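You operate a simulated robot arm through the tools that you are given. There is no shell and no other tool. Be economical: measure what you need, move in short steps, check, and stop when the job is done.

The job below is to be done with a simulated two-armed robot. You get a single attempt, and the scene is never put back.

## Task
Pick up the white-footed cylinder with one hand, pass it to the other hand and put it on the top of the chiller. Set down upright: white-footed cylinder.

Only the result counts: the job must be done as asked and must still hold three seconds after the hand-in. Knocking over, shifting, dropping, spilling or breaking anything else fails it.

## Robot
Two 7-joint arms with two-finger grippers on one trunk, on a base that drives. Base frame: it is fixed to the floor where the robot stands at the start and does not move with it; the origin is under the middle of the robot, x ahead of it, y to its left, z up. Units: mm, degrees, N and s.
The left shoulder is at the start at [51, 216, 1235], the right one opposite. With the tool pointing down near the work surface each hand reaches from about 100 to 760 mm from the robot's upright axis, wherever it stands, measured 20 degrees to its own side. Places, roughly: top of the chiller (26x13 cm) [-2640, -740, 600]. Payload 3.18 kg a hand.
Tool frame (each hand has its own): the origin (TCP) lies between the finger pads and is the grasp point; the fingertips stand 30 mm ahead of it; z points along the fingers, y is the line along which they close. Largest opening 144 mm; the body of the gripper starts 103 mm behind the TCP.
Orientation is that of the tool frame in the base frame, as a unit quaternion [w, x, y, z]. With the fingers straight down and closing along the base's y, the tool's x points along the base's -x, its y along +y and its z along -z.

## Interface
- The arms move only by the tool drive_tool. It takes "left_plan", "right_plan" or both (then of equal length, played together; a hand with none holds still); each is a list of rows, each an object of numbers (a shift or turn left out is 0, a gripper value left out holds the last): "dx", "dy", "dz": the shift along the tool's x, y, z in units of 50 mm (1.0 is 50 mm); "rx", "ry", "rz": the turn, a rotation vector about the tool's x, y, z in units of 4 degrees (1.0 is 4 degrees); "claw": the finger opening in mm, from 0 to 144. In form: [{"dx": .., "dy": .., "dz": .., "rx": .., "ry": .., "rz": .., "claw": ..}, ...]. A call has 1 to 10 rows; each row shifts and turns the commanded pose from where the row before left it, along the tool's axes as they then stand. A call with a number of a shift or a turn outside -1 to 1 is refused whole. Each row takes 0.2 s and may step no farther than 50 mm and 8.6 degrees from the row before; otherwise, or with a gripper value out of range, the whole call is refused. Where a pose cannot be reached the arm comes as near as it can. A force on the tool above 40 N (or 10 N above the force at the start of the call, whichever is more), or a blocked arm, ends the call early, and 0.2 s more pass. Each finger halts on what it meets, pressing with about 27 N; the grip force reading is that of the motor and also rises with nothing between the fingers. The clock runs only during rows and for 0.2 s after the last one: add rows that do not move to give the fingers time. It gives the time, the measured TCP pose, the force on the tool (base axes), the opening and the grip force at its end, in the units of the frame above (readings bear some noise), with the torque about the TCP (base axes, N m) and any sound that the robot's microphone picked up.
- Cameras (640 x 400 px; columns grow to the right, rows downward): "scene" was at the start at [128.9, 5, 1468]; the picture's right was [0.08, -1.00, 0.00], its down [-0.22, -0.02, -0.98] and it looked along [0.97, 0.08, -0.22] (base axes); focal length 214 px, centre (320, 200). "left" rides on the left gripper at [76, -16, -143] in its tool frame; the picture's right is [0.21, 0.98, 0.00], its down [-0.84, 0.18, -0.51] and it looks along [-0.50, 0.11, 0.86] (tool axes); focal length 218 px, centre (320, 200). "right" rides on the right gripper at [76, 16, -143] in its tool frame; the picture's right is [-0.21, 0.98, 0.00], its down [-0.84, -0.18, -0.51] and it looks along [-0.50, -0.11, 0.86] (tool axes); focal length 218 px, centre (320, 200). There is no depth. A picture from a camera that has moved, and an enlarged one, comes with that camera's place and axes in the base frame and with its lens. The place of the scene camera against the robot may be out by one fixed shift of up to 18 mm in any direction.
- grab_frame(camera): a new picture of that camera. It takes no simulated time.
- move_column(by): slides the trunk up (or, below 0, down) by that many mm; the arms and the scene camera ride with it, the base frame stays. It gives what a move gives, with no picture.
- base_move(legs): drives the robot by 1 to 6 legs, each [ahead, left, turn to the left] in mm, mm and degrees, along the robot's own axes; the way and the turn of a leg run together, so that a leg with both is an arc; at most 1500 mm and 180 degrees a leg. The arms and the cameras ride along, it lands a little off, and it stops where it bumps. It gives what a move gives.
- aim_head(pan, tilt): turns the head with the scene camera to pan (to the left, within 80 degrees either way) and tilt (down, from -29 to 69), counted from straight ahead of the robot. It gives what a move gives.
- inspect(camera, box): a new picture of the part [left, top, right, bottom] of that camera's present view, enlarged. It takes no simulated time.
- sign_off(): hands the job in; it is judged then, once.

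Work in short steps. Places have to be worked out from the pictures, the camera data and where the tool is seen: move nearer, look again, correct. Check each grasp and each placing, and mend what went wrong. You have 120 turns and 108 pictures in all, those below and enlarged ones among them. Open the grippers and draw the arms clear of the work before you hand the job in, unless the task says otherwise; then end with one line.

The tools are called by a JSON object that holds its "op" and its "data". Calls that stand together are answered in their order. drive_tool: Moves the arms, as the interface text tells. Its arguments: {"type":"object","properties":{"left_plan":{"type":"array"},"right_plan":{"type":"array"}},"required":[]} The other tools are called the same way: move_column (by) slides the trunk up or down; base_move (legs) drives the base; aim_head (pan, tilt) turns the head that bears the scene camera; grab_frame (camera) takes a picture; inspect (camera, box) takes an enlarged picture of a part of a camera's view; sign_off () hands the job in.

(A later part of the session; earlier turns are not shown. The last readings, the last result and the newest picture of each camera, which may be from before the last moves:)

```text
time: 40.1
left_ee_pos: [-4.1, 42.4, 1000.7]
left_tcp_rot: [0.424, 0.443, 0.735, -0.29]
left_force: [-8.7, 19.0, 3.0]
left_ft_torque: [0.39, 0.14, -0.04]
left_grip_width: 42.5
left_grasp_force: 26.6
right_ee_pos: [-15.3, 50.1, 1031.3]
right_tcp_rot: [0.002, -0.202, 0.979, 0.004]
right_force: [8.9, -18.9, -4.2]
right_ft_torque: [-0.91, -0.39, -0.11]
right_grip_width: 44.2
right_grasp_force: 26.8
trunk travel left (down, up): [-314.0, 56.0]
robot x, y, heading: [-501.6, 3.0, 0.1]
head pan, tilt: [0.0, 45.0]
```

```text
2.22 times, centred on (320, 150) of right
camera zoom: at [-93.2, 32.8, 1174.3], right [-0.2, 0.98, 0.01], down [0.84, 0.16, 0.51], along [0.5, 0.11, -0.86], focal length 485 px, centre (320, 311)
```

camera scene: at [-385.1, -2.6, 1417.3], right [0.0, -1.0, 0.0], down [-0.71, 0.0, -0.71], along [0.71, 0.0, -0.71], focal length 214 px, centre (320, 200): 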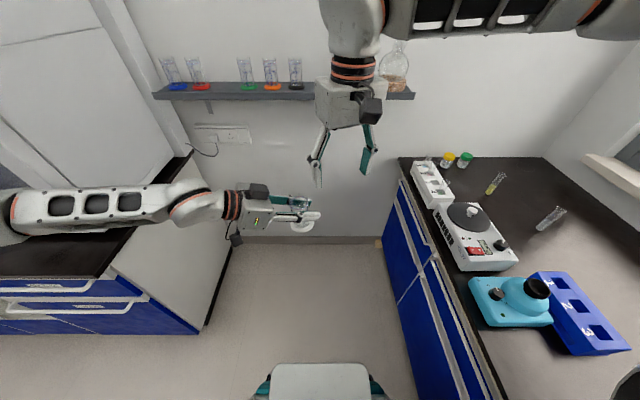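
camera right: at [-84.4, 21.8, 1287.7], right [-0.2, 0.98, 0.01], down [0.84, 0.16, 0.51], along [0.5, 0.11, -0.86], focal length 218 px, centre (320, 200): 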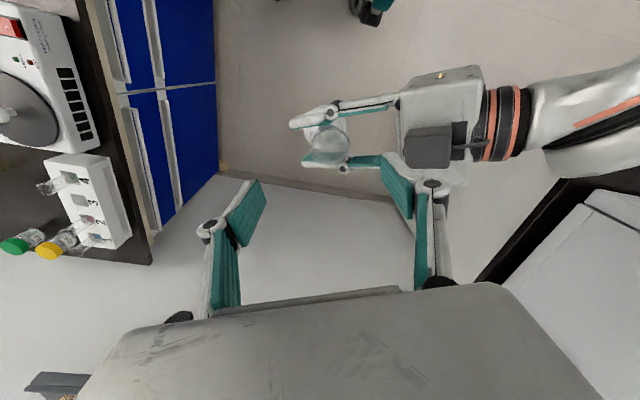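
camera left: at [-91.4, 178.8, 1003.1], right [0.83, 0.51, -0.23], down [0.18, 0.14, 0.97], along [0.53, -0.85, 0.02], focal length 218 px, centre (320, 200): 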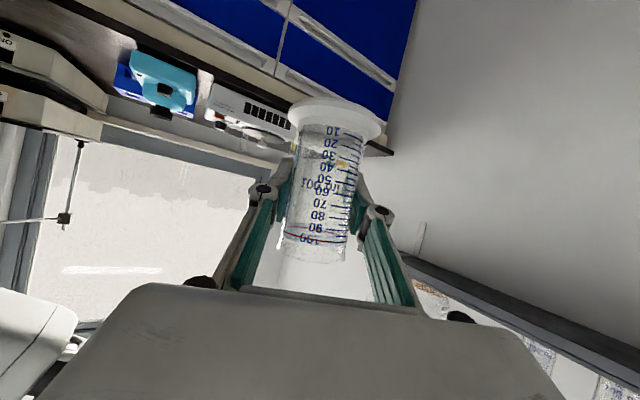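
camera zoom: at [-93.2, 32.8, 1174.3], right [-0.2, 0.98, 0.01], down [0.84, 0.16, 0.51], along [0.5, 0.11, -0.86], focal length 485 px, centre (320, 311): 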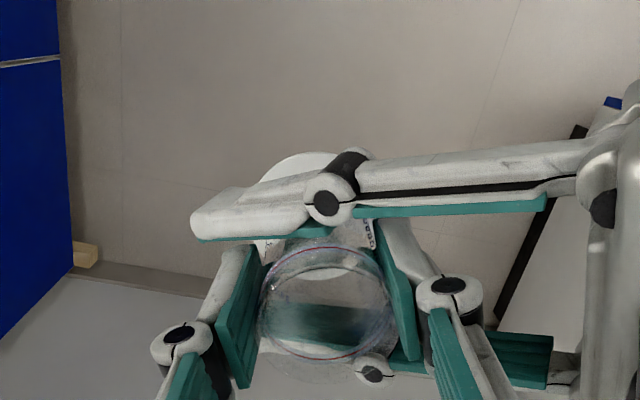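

Right grips at 44.2 mm. There is about 21 N of side preload between the hands; I'll relax it by easing the right hand about 2.5 mm along tool -y.

{"op": "drive_tool", "data": {"right_plan": [{"dy": -0.05}, {}]}}

```text
time: 40.7
left_ee_pos: [-6.0, 41.5, 1000.6]
left_tcp_rot: [0.424, 0.444, 0.734, -0.291]
left_force: [-5.3, 13.3, 0.7]
left_ft_torque: [0.35, 0.18, -0.06]
left_grip_width: 42.3
left_grasp_force: 27.4
right_ee_pos: [-16.1, 49.8, 1031.4]
right_tcp_rot: [0.002, -0.204, 0.979, 0.006]
right_force: [4.9, -11.8, -0.2]
right_ft_torque: [-0.74, -0.29, -0.04]
right_grip_width: 44.3
right_grasp_force: 26.9
trunk travel left (down, up): [-314.0, 56.0]
robot x, y, heading: [-501.3, -3.6, -0.1]
head pan, tilt: [0.0, 45.0]
```

Preload fell to 13 N, so another 4 mm should about zero it.

{"op": "drive_tool", "data": {"right_plan": [{"dy": -0.04}, {"dy": -0.04}, {}]}}

```text
time: 41.5
left_ee_pos: [-5.8, 38.8, 1002.2]
left_tcp_rot: [0.425, 0.444, 0.733, -0.291]
left_force: [4.8, -17.6, -6.1]
left_ft_torque: [0.33, 0.17, -0.04]
left_grip_width: 42.2
left_grasp_force: 27.0
right_ee_pos: [-16.4, 48.6, 1032.0]
right_tcp_rot: [0.002, -0.206, 0.979, 0.007]
right_force: [-5.7, 17.3, 4.3]
right_ft_torque: [0.13, -0.1, 0.17]
right_grip_width: 43.8
right_grasp_force: 26.5
trunk travel left (down, up): [-314.0, 56.0]
robot x, y, heading: [-501.7, 1.4, 0.1]
head pan, tilt: [0.0, 45.0]
```

Overshot; about 2 mm back.

{"op": "drive_tool", "data": {"right_plan": [{"dy": 0.045}, {}]}}

```text
time: 42.1
left_ee_pos: [-6.1, 39.4, 1001.9]
left_tcp_rot: [0.424, 0.444, 0.734, -0.29]
left_force: [6.4, -22.1, -7.6]
left_ft_torque: [0.13, 0.01, 0.03]
left_grip_width: 42.5
left_grasp_force: 26.8
right_ee_pos: [-16.4, 48.3, 1032.2]
right_tcp_rot: [0.003, -0.204, 0.979, 0.006]
right_force: [-5.9, 21.7, 6.7]
right_ft_torque: [0.46, 0.14, 0.07]
right_grip_width: 43.6
right_grasp_force: 27.0
trunk travel left (down, up): [-314.0, 56.0]
robot x, y, heading: [-502.6, -0.6, -0.2]
head pan, tilt: [0.0, 45.0]
```

The force grew rather than shrinking, maybe from lag. I'll hold a moment and read again.

{"op": "drive_tool", "data": {"right_plan": [{}, {}, {}]}}

{"op": "inspect", "data": {"camera": "right", "box": [200, 60, 440, 240]}}

```text
time: 42.9
left_ee_pos: [-6.1, 40.0, 1001.4]
left_tcp_rot: [0.424, 0.443, 0.735, -0.29]
left_force: [5.7, -24.5, -7.6]
left_ft_torque: [0.04, 0.0, 0.12]
left_grip_width: 42.7
left_grasp_force: 27.3
right_ee_pos: [-15.5, 48.1, 1032.1]
right_tcp_rot: [0.002, -0.205, 0.979, 0.006]
right_force: [-6.2, 25.1, 6.9]
right_ft_torque: [0.73, 0.14, 0.07]
right_grip_width: 43.8
right_grasp_force: 26.7
trunk travel left (down, up): [-314.0, 56.0]
robot x, y, heading: [-504.0, 0.0, 0.2]
head pan, tilt: [0.0, 45.0]
```

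```text
2.22 times, centred on (320, 150) of right
camera zoom: at [-93.2, 30.0, 1174.7], right [-0.2, 0.98, 0.01], down [0.84, 0.16, 0.51], along [0.5, 0.11, -0.86], focal length 485 px, centre (320, 311)
```

zoom: 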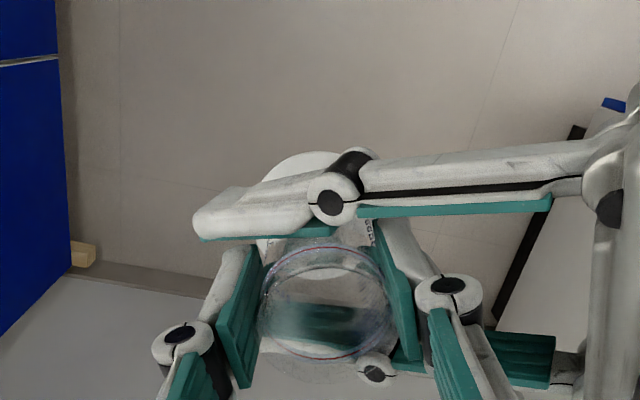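

Cylinder is well seated in both hands. The force on the right now points +y, so I'm easing +y 3 mm.

{"op": "drive_tool", "data": {"right_plan": [{"dy": 0.06}, {}, {}, {}]}}

```text
time: 43.9
left_ee_pos: [-5.3, 41.2, 1001.0]
left_tcp_rot: [0.424, 0.442, 0.735, -0.289]
left_force: [-2.9, -5.3, -3.6]
left_ft_torque: [0.05, 0.04, 0.02]
left_grip_width: 42.2
left_grasp_force: 27.2
right_ee_pos: [-15.4, 49.0, 1031.1]
right_tcp_rot: [0.002, -0.201, 0.979, 0.005]
right_force: [2.9, 5.0, 1.9]
right_ft_torque: [0.17, -0.13, 0.01]
right_grip_width: 43.7
right_grasp_force: 27.0
trunk travel left (down, up): [-314.0, 56.0]
robot x, y, heading: [-501.3, 3.5, 0.2]
head pan, tilt: [0.0, 45.0]
```

Preload is nearly gone. I'm opening the left hand and drawing it back horizontally along its pointing direction.

{"op": "drive_tool", "data": {"left_plan": [{"claw": 60}, {"claw": 76}, {}, {"dz": -0.44, "dx": 0.235}, {"dz": -0.44, "dx": 0.235}]}}

{"op": "inspect", "data": {"camera": "right", "box": [200, 60, 440, 240]}}

```text
time: 45.1
left_ee_pos: [-27.9, 86.9, 1002.1]
left_tcp_rot: [0.424, 0.444, 0.734, -0.29]
left_force: [-0.4, 0.4, 0.3]
left_ft_torque: [-0.01, 0.02, 0.02]
left_grip_width: 76.1
left_grasp_force: 0.1
right_ee_pos: [-15.8, 49.6, 1032.5]
right_tcp_rot: [0.003, -0.202, 0.979, 0.005]
right_force: [0.9, 0.0, -0.7]
right_ft_torque: [0.06, 0.0, -0.03]
right_grip_width: 43.5
right_grasp_force: 26.9
trunk travel left (down, up): [-314.0, 56.0]
robot x, y, heading: [-508.7, -0.7, -0.1]
head pan, tilt: [0.0, 45.0]
```

```text
2.22 times, centred on (320, 150) of right
camera zoom: at [-94.0, 32.3, 1174.6], right [-0.2, 0.98, 0.01], down [0.84, 0.16, 0.51], along [0.5, 0.11, -0.86], focal length 485 px, centre (320, 311)
```

zoom: 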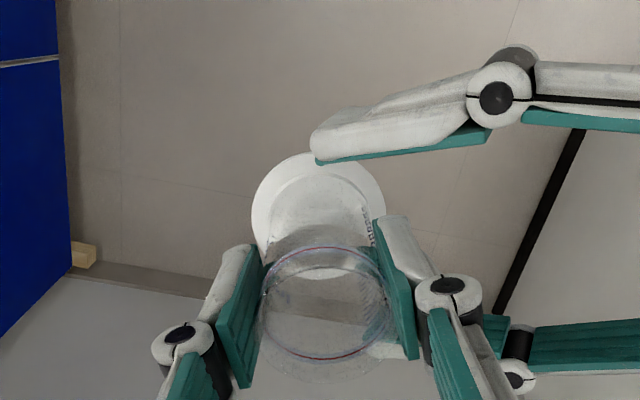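

The right hand holds the cylinder alone. I'm retreating the left fully and tucking it out to the left side.

{"op": "drive_tool", "data": {"left_plan": [{"dz": -0.8, "dx": 0.43}, {"dz": -0.8, "dx": 0.43}, {"dz": -0.8, "dx": 0.43}, {"dz": -0.8, "dx": 0.43}, {}]}}

{"op": "grab_frame", "data": {"camera": "scene"}}

{"op": "grab_frame", "data": {"camera": "left"}}

```text
time: 46.3
left_ee_pos: [-93.7, 175.0, 988.2]
left_tcp_rot: [0.424, 0.443, 0.735, -0.289]
left_force: [-0.1, 0.3, -0.2]
left_ft_torque: [-0.02, 0.0, 0.03]
left_grip_width: 76.1
left_grasp_force: 0.2
left hand out of reach, approached as far as the arm can: row 3, 4
right_ee_pos: [-15.9, 48.6, 1031.0]
right_tcp_rot: [0.002, -0.203, 0.979, 0.005]
right_force: [0.0, -0.2, -0.8]
right_ft_torque: [0.01, 0.0, 0.02]
right_grip_width: 43.6
right_grasp_force: 26.7
trunk travel left (down, up): [-314.0, 56.0]
robot x, y, heading: [-497.5, -0.6, -0.0]
head pan, tilt: [0.0, 45.0]
```

```text
73 pictures are left
camera scene: at [-384.7, -2.7, 1417.2], right [0.0, -1.0, 0.0], down [-0.71, 0.0, -0.71], along [0.71, 0.0, -0.71], focal length 214 px, centre (320, 200)
```

scene: 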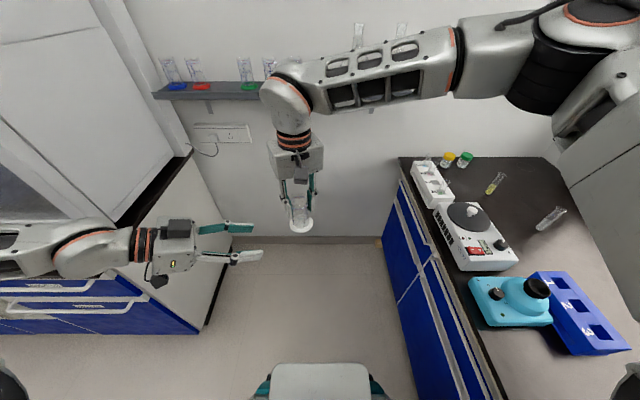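

```text
72 pictures are left
camera left: at [-180.0, 312.9, 990.2], right [0.82, 0.52, -0.23], down [0.18, 0.14, 0.97], along [0.54, -0.84, 0.02], focal length 218 px, centre (320, 200)
```

left: 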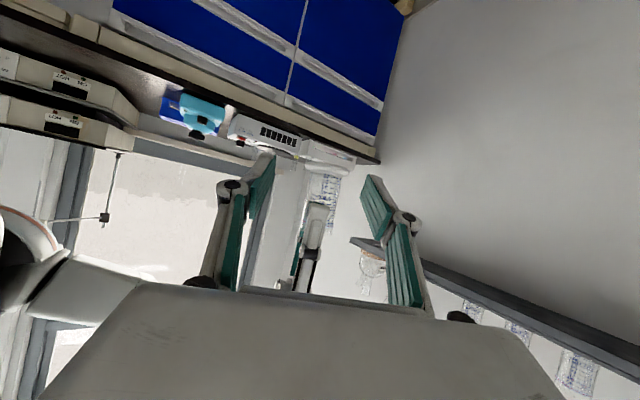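

Handover done. Before reversing, I'll check both sides for clearance, especially the tall stand on the right bench and my right elbow.

{"op": "aim_head", "data": {"pan": -80, "tilt": 30}}

{"op": "grab_frame", "data": {"camera": "scene"}}

{"op": "aim_head", "data": {"pan": 80, "tilt": 30}}

{"op": "grab_frame", "data": {"camera": "scene"}}

```text
time: 47.8
left_ee_pos: [-93.2, 175.1, 989.3]
left_tcp_rot: [0.424, 0.443, 0.735, -0.288]
left_force: [0.6, -0.7, -0.6]
left_ft_torque: [0.01, -0.01, 0.02]
left_grip_width: 75.9
left_grasp_force: 0.0
right_ee_pos: [-15.0, 50.5, 1030.7]
right_tcp_rot: [0.001, -0.203, 0.979, 0.004]
right_force: [0.6, 0.7, 0.1]
right_ft_torque: [-0.01, -0.01, 0.01]
right_grip_width: 43.7
right_grasp_force: 26.9
trunk travel left (down, up): [-314.0, 56.0]
robot x, y, heading: [-501.9, -0.6, 0.1]
head pan, tilt: [-80.0, 30.0]
```

```text
71 pictures are left
camera scene: at [-450.5, -91.6, 1439.9], right [-0.98, -0.18, 0.0], down [-0.09, 0.49, -0.87], along [0.15, -0.85, -0.5], focal length 214 px, centre (320, 200)
```

scene: 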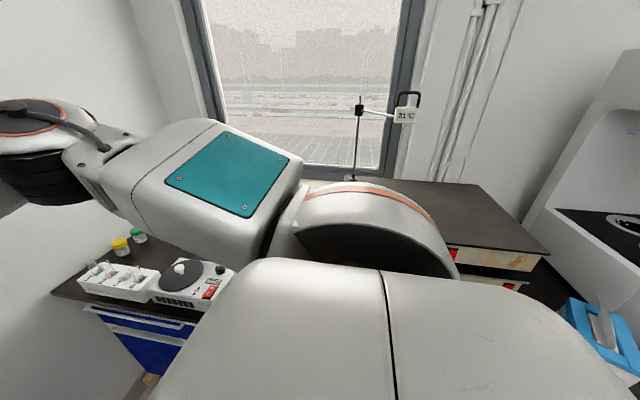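

```text
time: 50.3
left_ee_pos: [-95.2, 175.3, 988.3]
left_tcp_rot: [0.425, 0.442, 0.735, -0.288]
left_force: [-0.3, 0.4, 1.0]
left_ft_torque: [0.01, -0.03, 0.0]
left_grip_width: 75.9
left_grasp_force: 0.0
right_ee_pos: [-15.4, 50.1, 1031.6]
right_tcp_rot: [0.001, -0.202, 0.979, 0.005]
right_force: [-0.3, -0.3, 0.1]
right_ft_torque: [0.0, 0.0, 0.0]
right_grip_width: 43.5
right_grasp_force: 26.6
trunk travel left (down, up): [-314.0, 56.0]
robot x, y, heading: [-500.3, 2.3, 0.1]
head pan, tilt: [80.0, 30.0]
```

```text
70 pictures are left
camera scene: at [-450.7, 86.5, 1439.9], right [0.98, -0.17, 0.0], down [-0.09, -0.49, -0.87], along [0.15, 0.85, -0.5], focal length 214 px, centre (320, 200)
```

scene: 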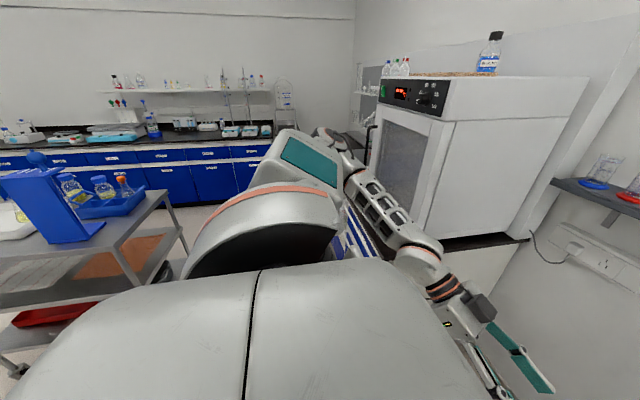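

The corridor between the bench (y≈-365) and trolley (y≈868, from x≈-1120 back) is about 1.2 m wide. I'm backing diagonally toward its middle, then re-checking.

{"op": "base_move", "data": {"legs": [[-400, 200, 0]]}}

{"op": "grab_frame", "data": {"camera": "scene"}}

{"op": "aim_head", "data": {"pan": -80, "tilt": 30}}

{"op": "grab_frame", "data": {"camera": "scene"}}

```text
time: 53.0
left_ee_pos: [-495.7, 377.1, 988.8]
left_tcp_rot: [0.424, 0.444, 0.734, -0.289]
left_force: [0.0, 0.1, -0.4]
left_ft_torque: [0.0, 0.0, 0.04]
left_grip_width: 76.2
left_grasp_force: 0.0
right_ee_pos: [-418.9, 250.9, 1031.2]
right_tcp_rot: [0.002, -0.2, 0.98, 0.005]
right_force: [-0.3, -0.7, -0.6]
right_ft_torque: [0.02, -0.02, 0.0]
right_grip_width: 43.5
right_grasp_force: 26.8
trunk travel left (down, up): [-314.0, 56.0]
robot x, y, heading: [-910.1, 203.7, -0.1]
head pan, tilt: [80.0, 30.0]
```

```text
69 pictures are left
camera scene: at [-853.3, 289.8, 1439.9], right [0.98, -0.18, 0.0], down [-0.09, -0.49, -0.87], along [0.15, 0.85, -0.5], focal length 214 px, centre (320, 200)
```

scene: 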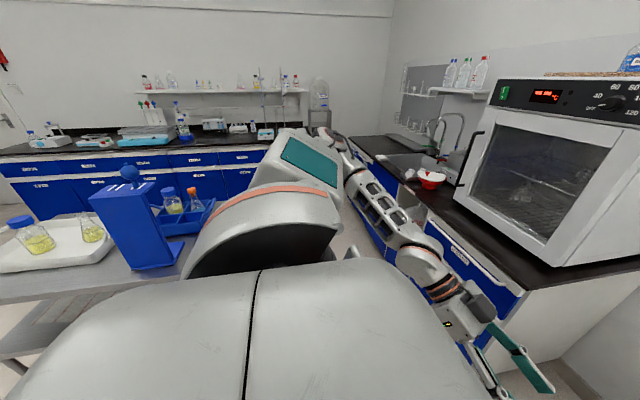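

```text
time: 55.4
left_ee_pos: [-495.6, 375.5, 989.5]
left_tcp_rot: [0.423, 0.445, 0.734, -0.289]
left_force: [-0.1, 0.1, 0.3]
left_ft_torque: [0.01, -0.02, -0.02]
left_grip_width: 76.2
left_grasp_force: 0.0
right_ee_pos: [-417.3, 250.6, 1031.7]
right_tcp_rot: [0.002, -0.199, 0.98, 0.005]
right_force: [-0.4, -0.2, -0.2]
right_ft_torque: [0.01, 0.0, -0.01]
right_grip_width: 43.5
right_grasp_force: 27.0
trunk travel left (down, up): [-314.0, 56.0]
robot x, y, heading: [-901.5, 203.2, -0.2]
head pan, tilt: [-80.0, 30.0]
```

```text
68 pictures are left
camera scene: at [-853.3, 111.4, 1439.9], right [-0.99, -0.17, 0.0], down [-0.09, 0.49, -0.87], along [0.15, -0.85, -0.5], focal length 214 px, centre (320, 200)
```

scene: 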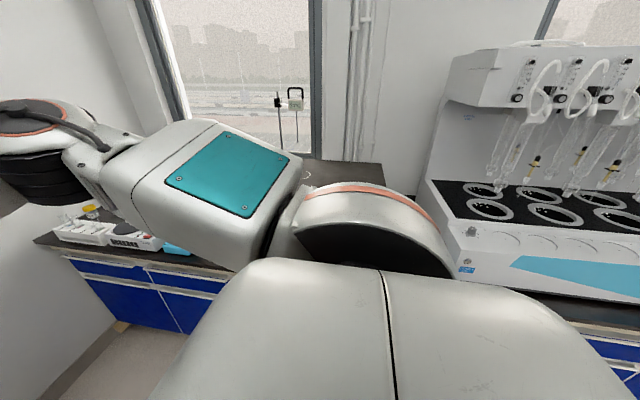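

Clear radius is adequate. I'll nudge 80 mm left, then turn right 90° to face the bench side, so I can travel sideways toward the chiller.

{"op": "base_move", "data": {"legs": [[0, 80, 0], [0, 0, -90]]}}

{"op": "grab_frame", "data": {"camera": "scene"}}

{"op": "aim_head", "data": {"pan": -30, "tilt": 30}}

{"op": "grab_frame", "data": {"camera": "scene"}}

```text
time: 60.6
left_ee_pos: [-731.1, -126.2, 988.5]
left_tcp_rot: [0.096, 0.833, 0.207, -0.504]
left_force: [-0.7, -0.2, 0.5]
left_ft_torque: [-0.01, -0.02, 0.01]
left_grip_width: 75.9
left_grasp_force: 0.0
right_ee_pos: [-854.7, -205.1, 1031.5]
right_tcp_rot: [0.005, 0.549, 0.836, 0.003]
right_force: [0.2, 0.6, -0.9]
right_ft_torque: [0.02, 0.04, -0.02]
right_grip_width: 43.5
right_grasp_force: 27.1
trunk travel left (down, up): [-314.0, 56.0]
robot x, y, heading: [-902.5, 280.3, -90.2]
head pan, tilt: [-80.0, 30.0]
```

```text
67 pictures are left
camera scene: at [-999.3, 222.1, 1439.9], right [-0.17, 0.98, 0.0], down [0.49, 0.09, -0.87], along [-0.85, -0.15, -0.5], focal length 214 px, centre (320, 200)
```

scene: 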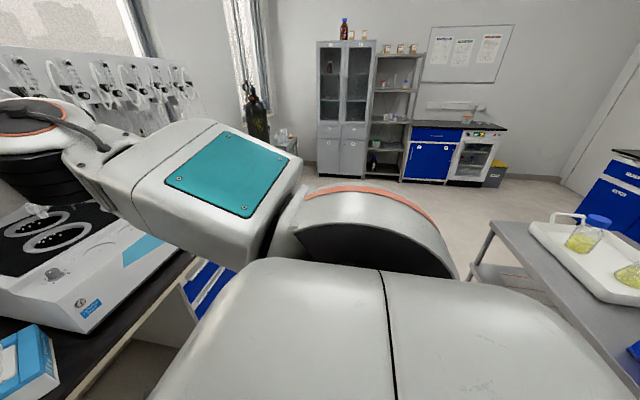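

```text
time: 61.8
left_ee_pos: [-729.0, -126.3, 989.0]
left_tcp_rot: [0.097, 0.833, 0.207, -0.504]
left_force: [0.4, -0.1, 0.7]
left_ft_torque: [-0.02, -0.02, -0.01]
left_grip_width: 75.9
left_grasp_force: 0.1
right_ee_pos: [-854.7, -203.8, 1032.1]
right_tcp_rot: [0.004, 0.549, 0.836, 0.002]
right_force: [0.1, 0.7, -0.2]
right_ft_torque: [-0.03, 0.01, 0.05]
right_grip_width: 43.5
right_grasp_force: 26.7
trunk travel left (down, up): [-314.0, 56.0]
robot x, y, heading: [-904.8, 281.9, -89.8]
head pan, tilt: [-30.0, 30.0]
```

```text
66 pictures are left
camera scene: at [-955.3, 159.7, 1439.9], right [-0.87, 0.5, 0.0], down [0.25, 0.43, -0.87], along [-0.43, -0.75, -0.5], focal length 214 px, centre (320, 200)
```

scene: 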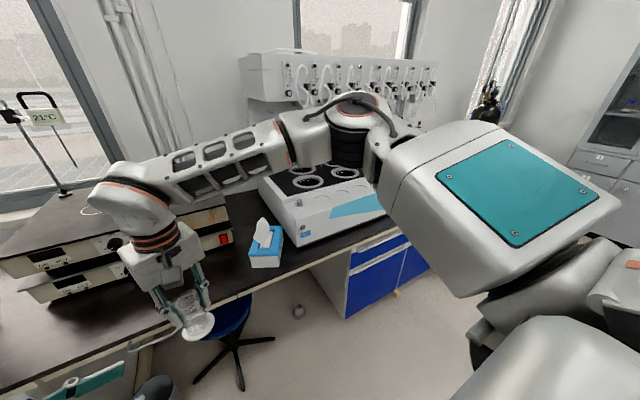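

The way along -x is open: bench on the left of the view, trolley behind y 868. I'm strafing right 1000 mm and then looking for the chiller.

{"op": "base_move", "data": {"legs": [[0, -1000, 0]]}}

{"op": "aim_head", "data": {"pan": -50, "tilt": 30}}

{"op": "grab_frame", "data": {"camera": "scene"}}

{"op": "grab_frame", "data": {"camera": "right"}}

```text
time: 70.8
left_ee_pos: [-1722.3, -128.6, 987.7]
left_tcp_rot: [0.097, 0.832, 0.208, -0.504]
left_force: [-0.2, 0.6, -0.8]
left_ft_torque: [0.01, 0.01, -0.01]
left_grip_width: 75.9
left_grasp_force: 0.1
right_ee_pos: [-1847.0, -207.8, 1032.9]
right_tcp_rot: [0.005, 0.547, 0.837, 0.002]
right_force: [0.6, -0.5, -0.3]
right_ft_torque: [0.02, 0.0, -0.04]
right_grip_width: 43.5
right_grasp_force: 26.9
trunk travel left (down, up): [-314.0, 56.0]
robot x, y, heading: [-1895.0, 276.3, -89.7]
head pan, tilt: [-30.0, 30.0]
```

```text
time: 71.7
left_ee_pos: [-1722.2, -127.5, 988.4]
left_tcp_rot: [0.098, 0.832, 0.209, -0.504]
left_force: [0.2, 0.3, 0.2]
left_ft_torque: [0.03, 0.03, 0.02]
left_grip_width: 76.1
left_grasp_force: 0.1
right_ee_pos: [-1846.2, -206.8, 1031.7]
right_tcp_rot: [0.004, 0.548, 0.837, 0.002]
right_force: [1.0, 0.2, -0.2]
right_ft_torque: [0.0, 0.0, 0.01]
right_grip_width: 43.5
right_grasp_force: 27.5
trunk travel left (down, up): [-314.0, 56.0]
robot x, y, heading: [-1898.5, 283.2, -89.5]
head pan, tilt: [-50.0, 30.0]
```

```text
65 pictures are left
camera scene: at [-1972.8, 176.7, 1439.9], right [-0.65, 0.76, 0.0], down [0.38, 0.32, -0.87], along [-0.66, -0.56, -0.5], focal length 214 px, centre (320, 200)
```

scene: 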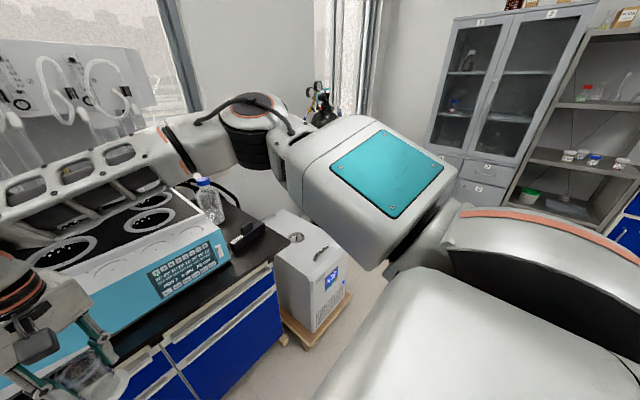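

```text
64 pictures are left
camera right: at [-1864.9, -130.9, 1174.4], right [0.98, 0.2, 0.01], down [0.17, -0.84, 0.51], along [0.11, -0.5, -0.86], focal length 218 px, centre (320, 200)
```

right: 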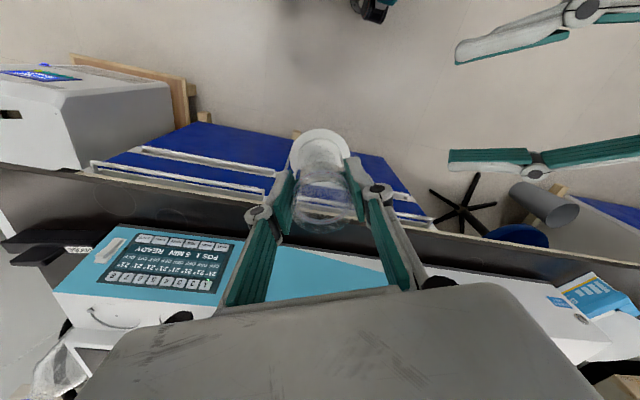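

The chiller is the white unit on a pallet just past the bench end. Zooming on its top.

{"op": "inspect", "data": {"camera": "scene", "box": [240, 190, 370, 340]}}

```text
2.67 times, centred on (305, 265) of scene
camera zoom: at [-1972.8, 176.7, 1439.9], right [-0.65, 0.76, 0.0], down [0.38, 0.32, -0.87], along [-0.66, -0.56, -0.5], focal length 572 px, centre (360, 27)
```

zoom: 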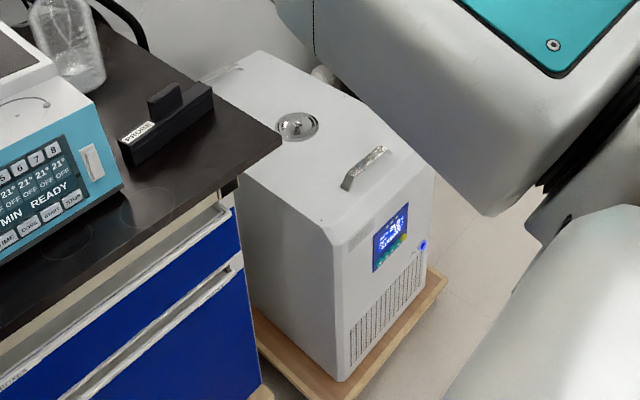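

Chiller top spans x≈-2743…-2478, y≈-290…-890, with handle at y≈-366, filler cap at y≈-586, and the target pad behind the cap. That's too far from the front, so I'll go round to its -x side. First I strafe past it and look.

{"op": "base_move", "data": {"legs": [[0, -1200, 0]]}}

{"op": "aim_head", "data": {"pan": 0, "tilt": 35}}

{"op": "grab_frame", "data": {"camera": "scene"}}

{"op": "grab_frame", "data": {"camera": "right"}}

```text
time: 82.3
left_ee_pos: [-2908.5, -133.9, 988.1]
left_tcp_rot: [0.099, 0.832, 0.21, -0.504]
left_force: [1.0, 1.0, -0.4]
left_ft_torque: [-0.01, -0.01, -0.01]
left_grip_width: 75.9
left_grasp_force: 0.0
right_ee_pos: [-3032.8, -212.3, 1031.3]
right_tcp_rot: [0.004, 0.547, 0.837, 0.003]
right_force: [-0.5, -0.2, -0.2]
right_ft_torque: [0.02, -0.01, 0.0]
right_grip_width: 43.5
right_grasp_force: 26.8
trunk travel left (down, up): [-314.0, 56.0]
robot x, y, heading: [-3085.7, 272.8, -89.6]
head pan, tilt: [-50.0, 30.0]
```

```text
time: 83.5
left_ee_pos: [-2908.8, -134.0, 988.8]
left_tcp_rot: [0.098, 0.832, 0.21, -0.504]
left_force: [-0.3, 0.2, -1.3]
left_ft_torque: [0.05, 0.02, -0.01]
left_grip_width: 75.9
left_grasp_force: 0.1
right_ee_pos: [-3033.8, -212.6, 1031.5]
right_tcp_rot: [0.005, 0.547, 0.837, 0.003]
right_force: [-0.3, 0.0, 0.3]
right_ft_torque: [-0.02, 0.01, 0.0]
right_grip_width: 43.5
right_grasp_force: 26.9
trunk travel left (down, up): [-314.0, 56.0]
robot x, y, heading: [-3086.0, 273.1, -89.6]
head pan, tilt: [0.0, 35.0]
```

```text
62 pictures are left
camera scene: at [-3090.6, 140.7, 1432.1], right [-1.0, -0.01, 0.0], down [0.0, 0.57, -0.82], along [0.0, -0.82, -0.57], focal length 214 px, centre (320, 200)
```

scene: 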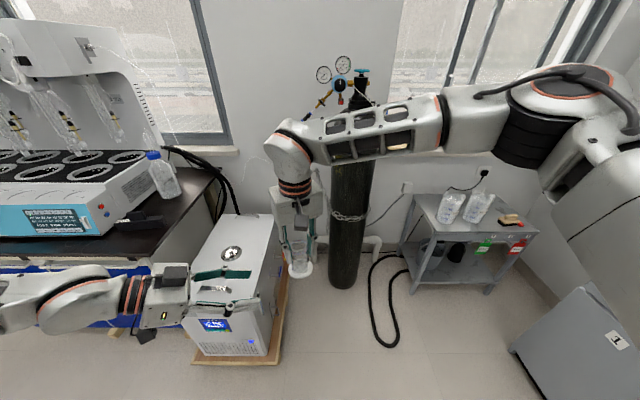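

```text
61 pictures are left
camera right: at [-3051.6, -137.3, 1174.4], right [0.98, 0.2, 0.01], down [0.17, -0.84, 0.51], along [0.11, -0.5, -0.86], focal length 218 px, centre (320, 200)
```

right: 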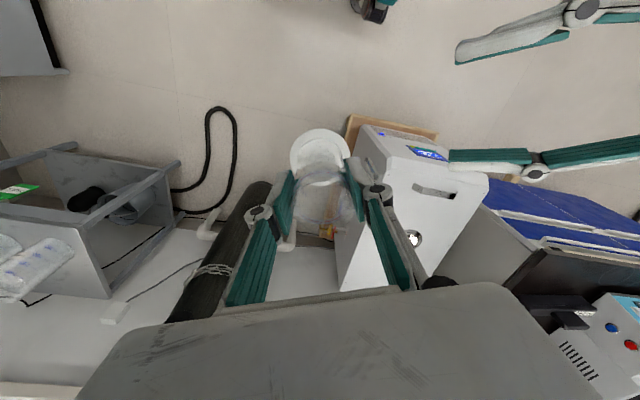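

The gas bottle stands near (-3295,-830). Zooming on the chiller top to nail its geometry.

{"op": "inspect", "data": {"camera": "scene", "box": [170, 190, 330, 370]}}

```text
2.22 times, centred on (250, 280) of scene
camera zoom: at [-3090.6, 140.7, 1432.1], right [-1.0, -0.01, 0.0], down [0.0, 0.57, -0.82], along [0.0, -0.82, -0.57], focal length 477 px, centre (476, 22)
```

zoom: 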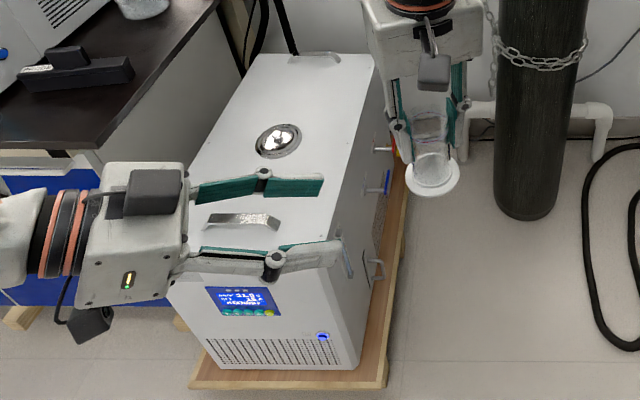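

Front approach with the arm reaching straight ahead keeps the elbow away from the wall and bottle, but needs about 720 mm of reach. I'll test that reach here in free space: hand to robot-relative (720 ahead, 120 right), 60 mm lower.

{"op": "drive_tool", "data": {"right_plan": [{"dx": -0.422, "dy": -0.711, "dz": 0.171}, {"dx": -0.422, "dy": -0.711, "dz": 0.171}, {"dx": -0.422, "dy": -0.711, "dz": 0.171}, {"dx": -0.422, "dy": -0.711, "dz": 0.171}, {"dx": -0.422, "dy": -0.711, "dz": 0.171}, {"dx": -0.422, "dy": -0.711, "dz": 0.171}, {"dx": -0.422, "dy": -0.711, "dz": 0.171}, {}]}}

{"op": "grab_frame", "data": {"camera": "scene"}}

```text
time: 85.3
left_ee_pos: [-2910.0, -135.3, 988.1]
left_tcp_rot: [0.097, 0.833, 0.209, -0.503]
left_force: [0.4, 1.0, 0.3]
left_ft_torque: [-0.01, 0.0, 0.01]
left_grip_width: 76.2
left_grasp_force: 0.1
right_ee_pos: [-3117.1, -329.0, 1000.9]
right_tcp_rot: [0.004, 0.547, 0.837, 0.002]
right_force: [0.1, 0.2, 0.9]
right_ft_torque: [0.03, -0.05, 0.04]
right_grip_width: 43.6
right_grasp_force: 27.3
right hand out of reach, approached as far as the arm can: row 4, 5, 6, 7
trunk travel left (down, up): [-314.0, 56.0]
robot x, y, heading: [-3088.9, 275.9, -89.4]
head pan, tilt: [0.0, 35.0]
```

```text
59 pictures are left
camera scene: at [-3090.5, 140.7, 1432.1], right [-1.0, -0.01, 0.0], down [0.0, 0.57, -0.82], along [0.01, -0.82, -0.57], focal length 214 px, centre (320, 200)
```

scene: 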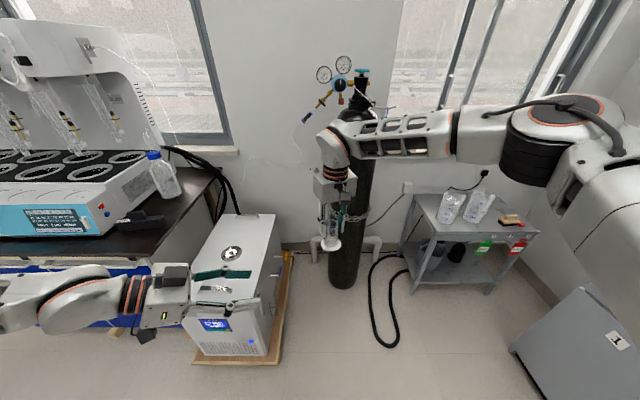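

The hand stalls because the wrist yaw is against its limit. I'll unwind the yaw (the cylinder is round, so it doesn't matter).

{"op": "drive_tool", "data": {"right_plan": [{"rz": 1}, {"rz": 1}, {"rz": 1}, {"rz": 1}, {"rz": 1}, {"rz": 1}, {"rz": 1}, {"rz": 1}, {"rz": 1}, {"rz": 1}]}}

```text
time: 87.5
left_ee_pos: [-2909.5, -135.2, 988.9]
left_tcp_rot: [0.098, 0.832, 0.209, -0.504]
left_force: [0.3, 0.5, -0.1]
left_ft_torque: [0.01, 0.01, 0.0]
left_grip_width: 76.1
left_grasp_force: 0.0
right_ee_pos: [-3116.1, -330.8, 1001.2]
right_tcp_rot: [0.003, 0.801, 0.599, 0.003]
right_force: [-0.2, -0.4, 0.2]
right_ft_torque: [0.02, 0.02, 0.01]
right_grip_width: 43.6
right_grasp_force: 27.0
trunk travel left (down, up): [-314.0, 56.0]
robot x, y, heading: [-3083.5, 274.8, -89.6]
head pan, tilt: [0.0, 35.0]
```

Yaw unwound fully. Trying the long reach again.

{"op": "drive_tool", "data": {"right_plan": [{"dx": -0.673, "dy": -0.265, "dz": 0.15}, {"dx": -0.673, "dy": -0.265, "dz": 0.15}, {"dx": -0.673, "dy": -0.265, "dz": 0.15}, {"dx": -0.673, "dy": -0.265, "dz": 0.15}, {}]}}

{"op": "grab_frame", "data": {"camera": "scene"}}

```text
time: 88.7
left_ee_pos: [-2909.0, -133.3, 988.6]
left_tcp_rot: [0.098, 0.832, 0.209, -0.504]
left_force: [1.0, -0.1, 0.4]
left_ft_torque: [0.03, 0.02, 0.05]
left_grip_width: 75.8
left_grasp_force: 0.0
right_ee_pos: [-3203.1, -446.2, 972.5]
right_tcp_rot: [0.003, 0.8, 0.6, 0.004]
right_force: [-0.9, -0.1, 0.5]
right_ft_torque: [0.01, 0.03, -0.02]
right_grip_width: 43.6
right_grasp_force: 27.3
trunk travel left (down, up): [-314.0, 56.0]
robot x, y, heading: [-3088.0, 267.7, -89.7]
head pan, tilt: [0.0, 35.0]
```

```text
58 pictures are left
camera scene: at [-3090.5, 141.1, 1432.2], right [-1.0, -0.01, 0.0], down [0.0, 0.57, -0.82], along [0.01, -0.82, -0.57], focal length 214 px, centre (320, 200)
```

scene: 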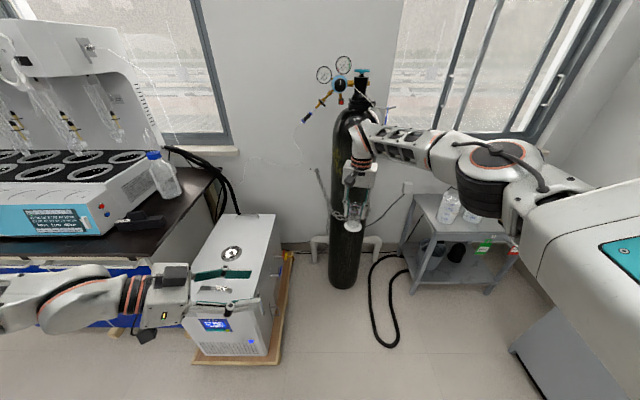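

Reached with the elbow still bent. Testing 60 mm more so the base can stay well clear of the chiller's pallet.

{"op": "drive_tool", "data": {"right_plan": [{"dx": -0.576, "dy": 0.17}, {"dx": -0.576, "dy": 0.17}, {}]}}

```text
time: 89.5
left_ee_pos: [-2909.0, -134.2, 988.1]
left_tcp_rot: [0.097, 0.832, 0.209, -0.504]
left_force: [-0.1, -0.3, -0.5]
left_ft_torque: [0.04, 0.0, -0.03]
left_grip_width: 75.9
left_grasp_force: 0.0
right_ee_pos: [-3202.7, -462.1, 971.9]
right_tcp_rot: [0.006, 0.8, 0.6, 0.003]
right_force: [-0.2, -0.3, 0.2]
right_ft_torque: [-0.02, 0.01, -0.02]
right_grip_width: 43.5
right_grasp_force: 26.8
right hand out of reach, approached as far as the arm can: row 1, 2
trunk travel left (down, up): [-314.0, 56.0]
robot x, y, heading: [-3085.6, 273.7, -89.4]
head pan, tilt: [0.0, 35.0]
```

Limit is about 735 ahead, which suffices with the robot at y≈+10 and a target at y≈-725. The left arm would meet the bench when the trunk lowers, so I'll raise and retract it first.

{"op": "drive_tool", "data": {"left_plan": [{"dx": -0.478, "dy": -0.207, "dz": -0.358}, {"dx": -0.478, "dy": -0.207, "dz": -0.358}, {"dx": -0.478, "dy": -0.207, "dz": -0.358}, {"dx": -0.478, "dy": -0.207, "dz": -0.358}, {"dx": -0.478, "dy": -0.207, "dz": -0.358}, {"dx": -0.478, "dy": -0.207, "dz": -0.358}, {"dx": -0.478, "dy": -0.207, "dz": -0.358}, {"dx": -0.478, "dy": -0.207, "dz": -0.358}, {"dx": -0.478, "dy": -0.207, "dz": -0.358}, {"dx": -0.478, "dy": -0.207, "dz": -0.358}]}}

{"op": "aim_head", "data": {"pan": 40, "tilt": 35}}

{"op": "grab_frame", "data": {"camera": "scene"}}

```text
time: 91.7
left_ee_pos: [-2968.0, -131.9, 1212.0]
left_tcp_rot: [0.101, 0.831, 0.214, -0.504]
left_force: [-0.2, -0.4, 0.1]
left_ft_torque: [-0.02, 0.03, 0.0]
left_grip_width: 75.9
left_grasp_force: 0.0
left hand out of reach, approached as far as the arm can: row 1, 2, 3, 4, 5, 6, 7, 8, 9, 10
right_ee_pos: [-3203.9, -461.8, 971.2]
right_tcp_rot: [0.005, 0.801, 0.599, 0.003]
right_force: [0.5, 0.3, 0.3]
right_ft_torque: [0.01, 0.0, -0.01]
right_grip_width: 43.6
right_grasp_force: 27.2
trunk travel left (down, up): [-314.0, 56.0]
robot x, y, heading: [-3084.3, 272.9, -89.5]
head pan, tilt: [0.0, 35.0]
```

```text
time: 92.8
left_ee_pos: [-2968.5, -132.1, 1212.4]
left_tcp_rot: [0.101, 0.831, 0.213, -0.503]
left_force: [0.1, 0.0, 1.4]
left_ft_torque: [-0.05, 0.0, 0.02]
left_grip_width: 76.1
left_grasp_force: 0.1
right_ee_pos: [-3203.5, -461.3, 972.0]
right_tcp_rot: [0.006, 0.8, 0.6, 0.003]
right_force: [0.5, -0.3, -0.8]
right_ft_torque: [0.05, 0.0, 0.0]
right_grip_width: 43.6
right_grasp_force: 27.1
trunk travel left (down, up): [-314.0, 56.0]
robot x, y, heading: [-3083.7, 273.3, -89.5]
head pan, tilt: [40.0, 35.0]
```

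```text
57 pictures are left
camera scene: at [-3034.1, 161.6, 1432.1], right [-0.76, -0.65, 0.0], down [-0.37, 0.44, -0.82], along [0.53, -0.62, -0.57], focal length 214 px, centre (320, 200)
```

scene: 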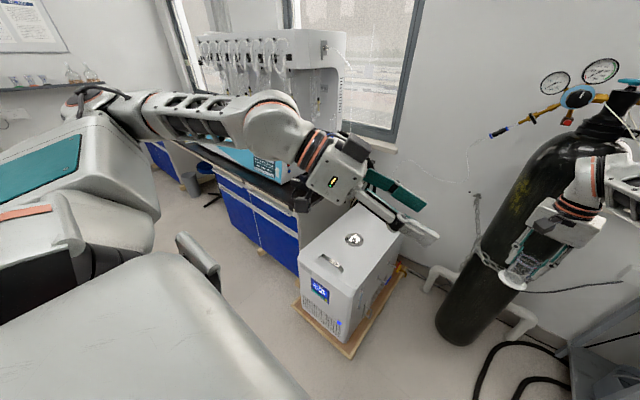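

Left forearm would still sweep over the bench equipment, so I'll return the left hand to its compact start posture (fingers down).

{"op": "drive_tool", "data": {"left_plan": [{"rx": -0.6, "ry": 0.9, "rz": -0.915}, {"rx": -0.6, "ry": 0.9, "rz": -0.915}, {"rx": -0.6, "ry": 0.9, "rz": -0.915}, {"rx": -0.6, "ry": 0.9, "rz": -0.915}, {"rx": -0.6, "ry": 0.9, "rz": -0.915}, {"rx": -0.6, "ry": 0.9, "rz": -0.915}, {"rx": -0.6, "ry": 0.9, "rz": -0.915}, {"rx": -0.6, "ry": 0.9, "rz": -0.915}]}}

{"op": "drive_tool", "data": {"left_plan": [{"rx": -0.6, "ry": 0.9, "rz": -0.915}, {"rx": -0.6, "ry": 0.9, "rz": -0.915}, {"rx": -0.6, "ry": 0.9, "rz": -0.915}, {"rx": -0.6, "ry": 0.9, "rz": -0.915}, {"rx": -0.6, "ry": 0.9, "rz": -0.915}, {"rx": -0.6, "ry": 0.9, "rz": -0.915}, {"rx": -0.6, "ry": 0.9, "rz": -0.915}, {}]}}

```text
time: 94.6
left_ee_pos: [-2969.1, -130.6, 1211.4]
left_tcp_rot: [0.049, 0.823, 0.507, -0.251]
left_force: [0.3, -0.9, 0.5]
left_ft_torque: [-0.01, 0.0, 0.0]
left_grip_width: 75.8
left_grasp_force: 0.0
right_ee_pos: [-3205.1, -461.5, 972.7]
right_tcp_rot: [0.005, 0.8, 0.6, 0.003]
right_force: [-1.4, -0.1, 0.0]
right_ft_torque: [0.0, -0.04, 0.01]
right_grip_width: 43.4
right_grasp_force: 27.4
trunk travel left (down, up): [-314.0, 56.0]
robot x, y, heading: [-3086.3, 268.6, -89.5]
head pan, tilt: [40.0, 35.0]
```

```text
time: 96.4
left_ee_pos: [-2967.6, -130.0, 1211.0]
left_tcp_rot: [0.0, 0.71, 0.704, 0.003]
left_force: [0.3, 0.4, 0.9]
left_ft_torque: [0.03, 0.01, 0.01]
left_grip_width: 75.9
left_grasp_force: 0.0
right_ee_pos: [-3202.6, -460.5, 973.1]
right_tcp_rot: [0.006, 0.8, 0.6, 0.003]
right_force: [-0.2, -0.3, 0.0]
right_ft_torque: [0.0, 0.02, 0.01]
right_grip_width: 43.5
right_grasp_force: 27.1
trunk travel left (down, up): [-314.0, 56.0]
robot x, y, heading: [-3086.7, 271.6, -89.9]
head pan, tilt: [40.0, 35.0]
```

Now draw it up and back close to the robot.

{"op": "drive_tool", "data": {"left_plan": [{"dz": -0.66, "dx": 0.4, "dy": 0.2}, {"dz": -0.66, "dx": 0.4, "dy": 0.2}, {"dz": -0.66, "dx": 0.4, "dy": 0.2}, {"dz": -0.66, "dx": 0.4, "dy": 0.2}, {"dz": -0.66, "dx": 0.4, "dy": 0.2}, {"dz": -0.66, "dx": 0.4, "dy": 0.2}, {}]}}

{"op": "grab_frame", "data": {"camera": "scene"}}

```text
time: 98.0
left_ee_pos: [-2910.5, -10.1, 1411.1]
left_tcp_rot: [0.0, 0.711, 0.704, 0.003]
left_force: [0.6, -0.7, -0.2]
left_ft_torque: [0.02, 0.0, 0.0]
left_grip_width: 76.0
left_grasp_force: 0.0
right_ee_pos: [-3202.2, -461.9, 971.8]
right_tcp_rot: [0.005, 0.8, 0.6, 0.003]
right_force: [-1.1, -0.3, -0.5]
right_ft_torque: [0.03, -0.03, -0.02]
right_grip_width: 43.6
right_grasp_force: 27.0
trunk travel left (down, up): [-314.0, 56.0]
robot x, y, heading: [-3087.9, 274.4, -89.6]
head pan, tilt: [40.0, 35.0]
```

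```text
56 pictures are left
camera scene: at [-3034.1, 160.6, 1431.9], right [-0.76, -0.65, 0.0], down [-0.37, 0.44, -0.82], along [0.53, -0.62, -0.57], focal length 214 px, centre (320, 200)
```

scene: 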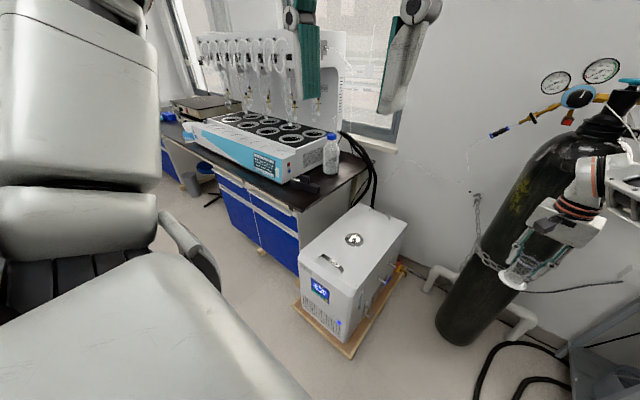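

Left arm is compact. The chiller is now unobstructed, so I'll zoom to fix its top corners and pallet.

{"op": "inspect", "data": {"camera": "scene", "box": [270, 190, 430, 370]}}

```text
2.22 times, centred on (350, 280) of scene
camera zoom: at [-3034.1, 160.6, 1431.9], right [-0.76, -0.65, 0.0], down [-0.37, 0.44, -0.82], along [0.53, -0.62, -0.57], focal length 477 px, centre (253, 22)
```

zoom: 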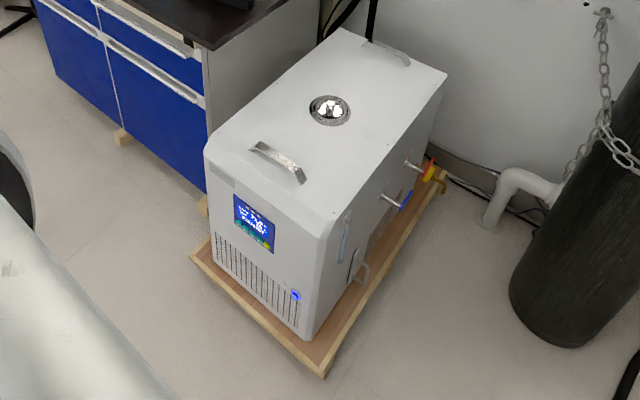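

Top spans x -2800…-2492, y -900…-330, cap back edge y≈-630, rear handle y≈-825+, so the target is (-2645, -725). Pallet front is y≈-291. I'm strafing left 558 mm to line up, then checking.

{"op": "base_move", "data": {"legs": [[0, 558, 0]]}}

{"op": "aim_head", "data": {"pan": 0, "tilt": 40}}

{"op": "grab_frame", "data": {"camera": "scene"}}

{"op": "grab_frame", "data": {"camera": "right"}}

```text
time: 103.4
left_ee_pos: [-2349.1, -4.1, 1410.8]
left_tcp_rot: [0.001, 0.708, 0.706, 0.003]
left_force: [0.2, -0.5, -0.5]
left_ft_torque: [-0.02, 0.03, -0.02]
left_grip_width: 75.8
left_grasp_force: 0.0
right_ee_pos: [-2640.8, -458.1, 973.2]
right_tcp_rot: [0.005, 0.799, 0.602, 0.003]
right_force: [0.3, -0.1, -0.4]
right_ft_torque: [0.01, 0.0, 0.04]
right_grip_width: 43.7
right_grasp_force: 27.3
trunk travel left (down, up): [-314.0, 56.0]
robot x, y, heading: [-2530.0, 278.5, -89.3]
head pan, tilt: [40.0, 35.0]
```

```text
time: 104.4
left_ee_pos: [-2350.3, -2.6, 1409.6]
left_tcp_rot: [0.001, 0.708, 0.706, 0.003]
left_force: [-0.6, -0.4, 0.5]
left_ft_torque: [0.05, 0.02, 0.01]
left_grip_width: 76.0
left_grasp_force: 0.2
right_ee_pos: [-2641.8, -456.2, 973.8]
right_tcp_rot: [0.005, 0.799, 0.601, 0.004]
right_force: [0.4, -0.4, -0.3]
right_ft_torque: [0.01, -0.02, 0.01]
right_grip_width: 43.7
right_grasp_force: 26.9
trunk travel left (down, up): [-314.0, 56.0]
robot x, y, heading: [-2529.1, 281.0, -89.2]
head pan, tilt: [0.0, 40.0]
```

```text
54 pictures are left
camera scene: at [-2531.2, 148.9, 1424.5], right [-1.0, -0.01, 0.0], down [-0.01, 0.64, -0.77], along [0.01, -0.77, -0.64], focal length 214 px, centre (320, 200)
```

scene: 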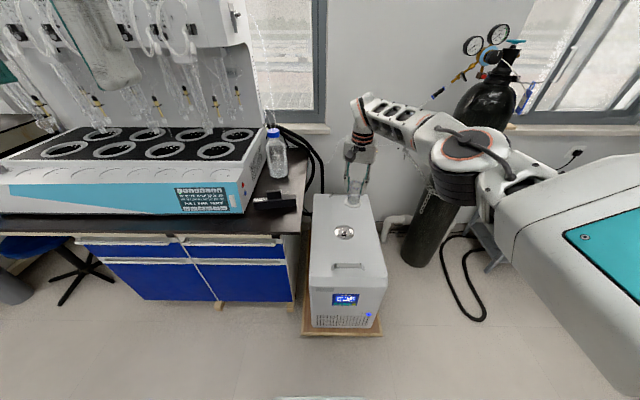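

```text
53 pictures are left
camera right: at [-2606.7, -388.3, 1115.5], right [0.88, -0.47, 0.01], down [-0.41, -0.76, 0.51], along [-0.23, -0.45, -0.86], focal length 218 px, centre (320, 200)
```

right: 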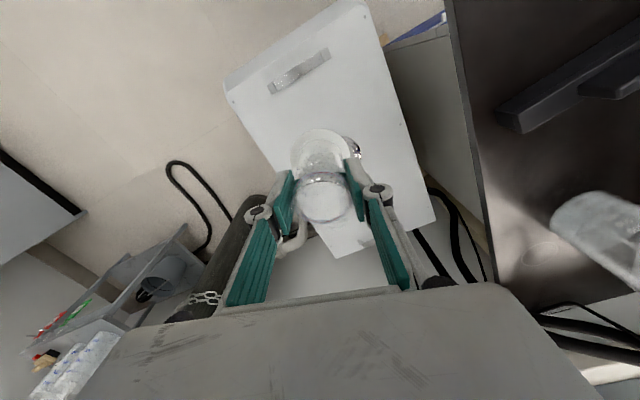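

Path is clear: elbow well short of the gas bottle, and the bench bottle and hoses are off to the side. I'm driving ahead 268 mm with the cylinder still high.

{"op": "base_move", "data": {"legs": [[268, 0, 0]]}}

{"op": "grab_frame", "data": {"camera": "right"}}

{"op": "aim_head", "data": {"pan": 0, "tilt": 50}}

{"op": "grab_frame", "data": {"camera": "scene"}}

```text
time: 106.3
left_ee_pos: [-2345.6, -264.9, 1409.6]
left_tcp_rot: [0.0, 0.708, 0.706, 0.004]
left_force: [0.4, -0.4, 0.8]
left_ft_torque: [0.08, -0.05, -0.03]
left_grip_width: 75.8
left_grasp_force: 0.1
right_ee_pos: [-2637.1, -718.8, 971.5]
right_tcp_rot: [0.005, 0.799, 0.601, 0.005]
right_force: [-0.4, -1.3, -0.3]
right_ft_torque: [0.0, 0.0, 0.02]
right_grip_width: 43.7
right_grasp_force: 26.5
trunk travel left (down, up): [-314.0, 56.0]
robot x, y, heading: [-2525.6, 17.6, -89.2]
head pan, tilt: [0.0, 40.0]
```

```text
52 pictures are left
camera right: at [-2602.7, -649.8, 1114.2], right [0.88, -0.47, 0.01], down [-0.41, -0.76, 0.51], along [-0.23, -0.45, -0.86], focal length 218 px, centre (320, 200)
```

right: 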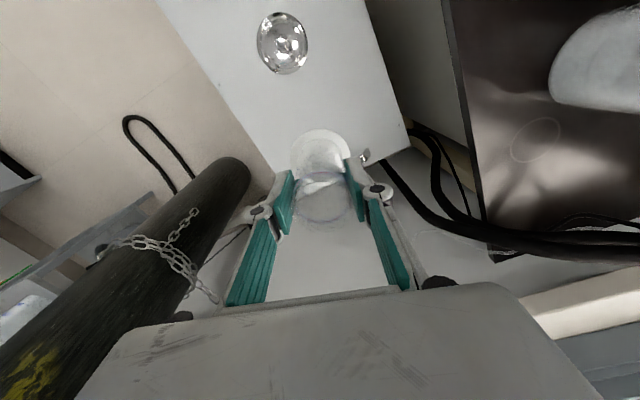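

```text
time: 107.0
left_ee_pos: [-2345.6, -263.3, 1410.4]
left_tcp_rot: [0.001, 0.709, 0.705, 0.003]
left_force: [0.2, -0.6, -0.4]
left_ft_torque: [-0.01, -0.01, 0.04]
left_grip_width: 76.1
left_grasp_force: 0.1
right_ee_pos: [-2635.5, -717.9, 973.0]
right_tcp_rot: [0.006, 0.798, 0.602, 0.002]
right_force: [0.6, 0.0, -0.3]
right_ft_torque: [-0.03, 0.02, 0.01]
right_grip_width: 43.7
right_grasp_force: 26.4
trunk travel left (down, up): [-314.0, 56.0]
robot x, y, heading: [-2525.3, 20.4, -89.5]
head pan, tilt: [0.0, 50.0]
```

```text
51 pictures are left
camera scene: at [-2527.4, -102.8, 1410.4], right [-1.0, -0.01, 0.0], down [-0.01, 0.77, -0.64], along [0.01, -0.64, -0.77], focal length 214 px, centre (320, 200)
```

scene: 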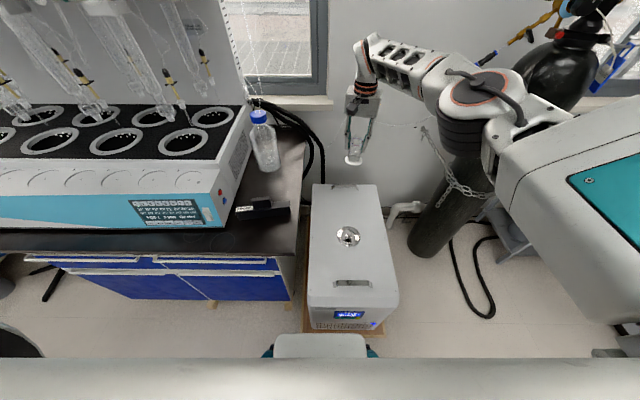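

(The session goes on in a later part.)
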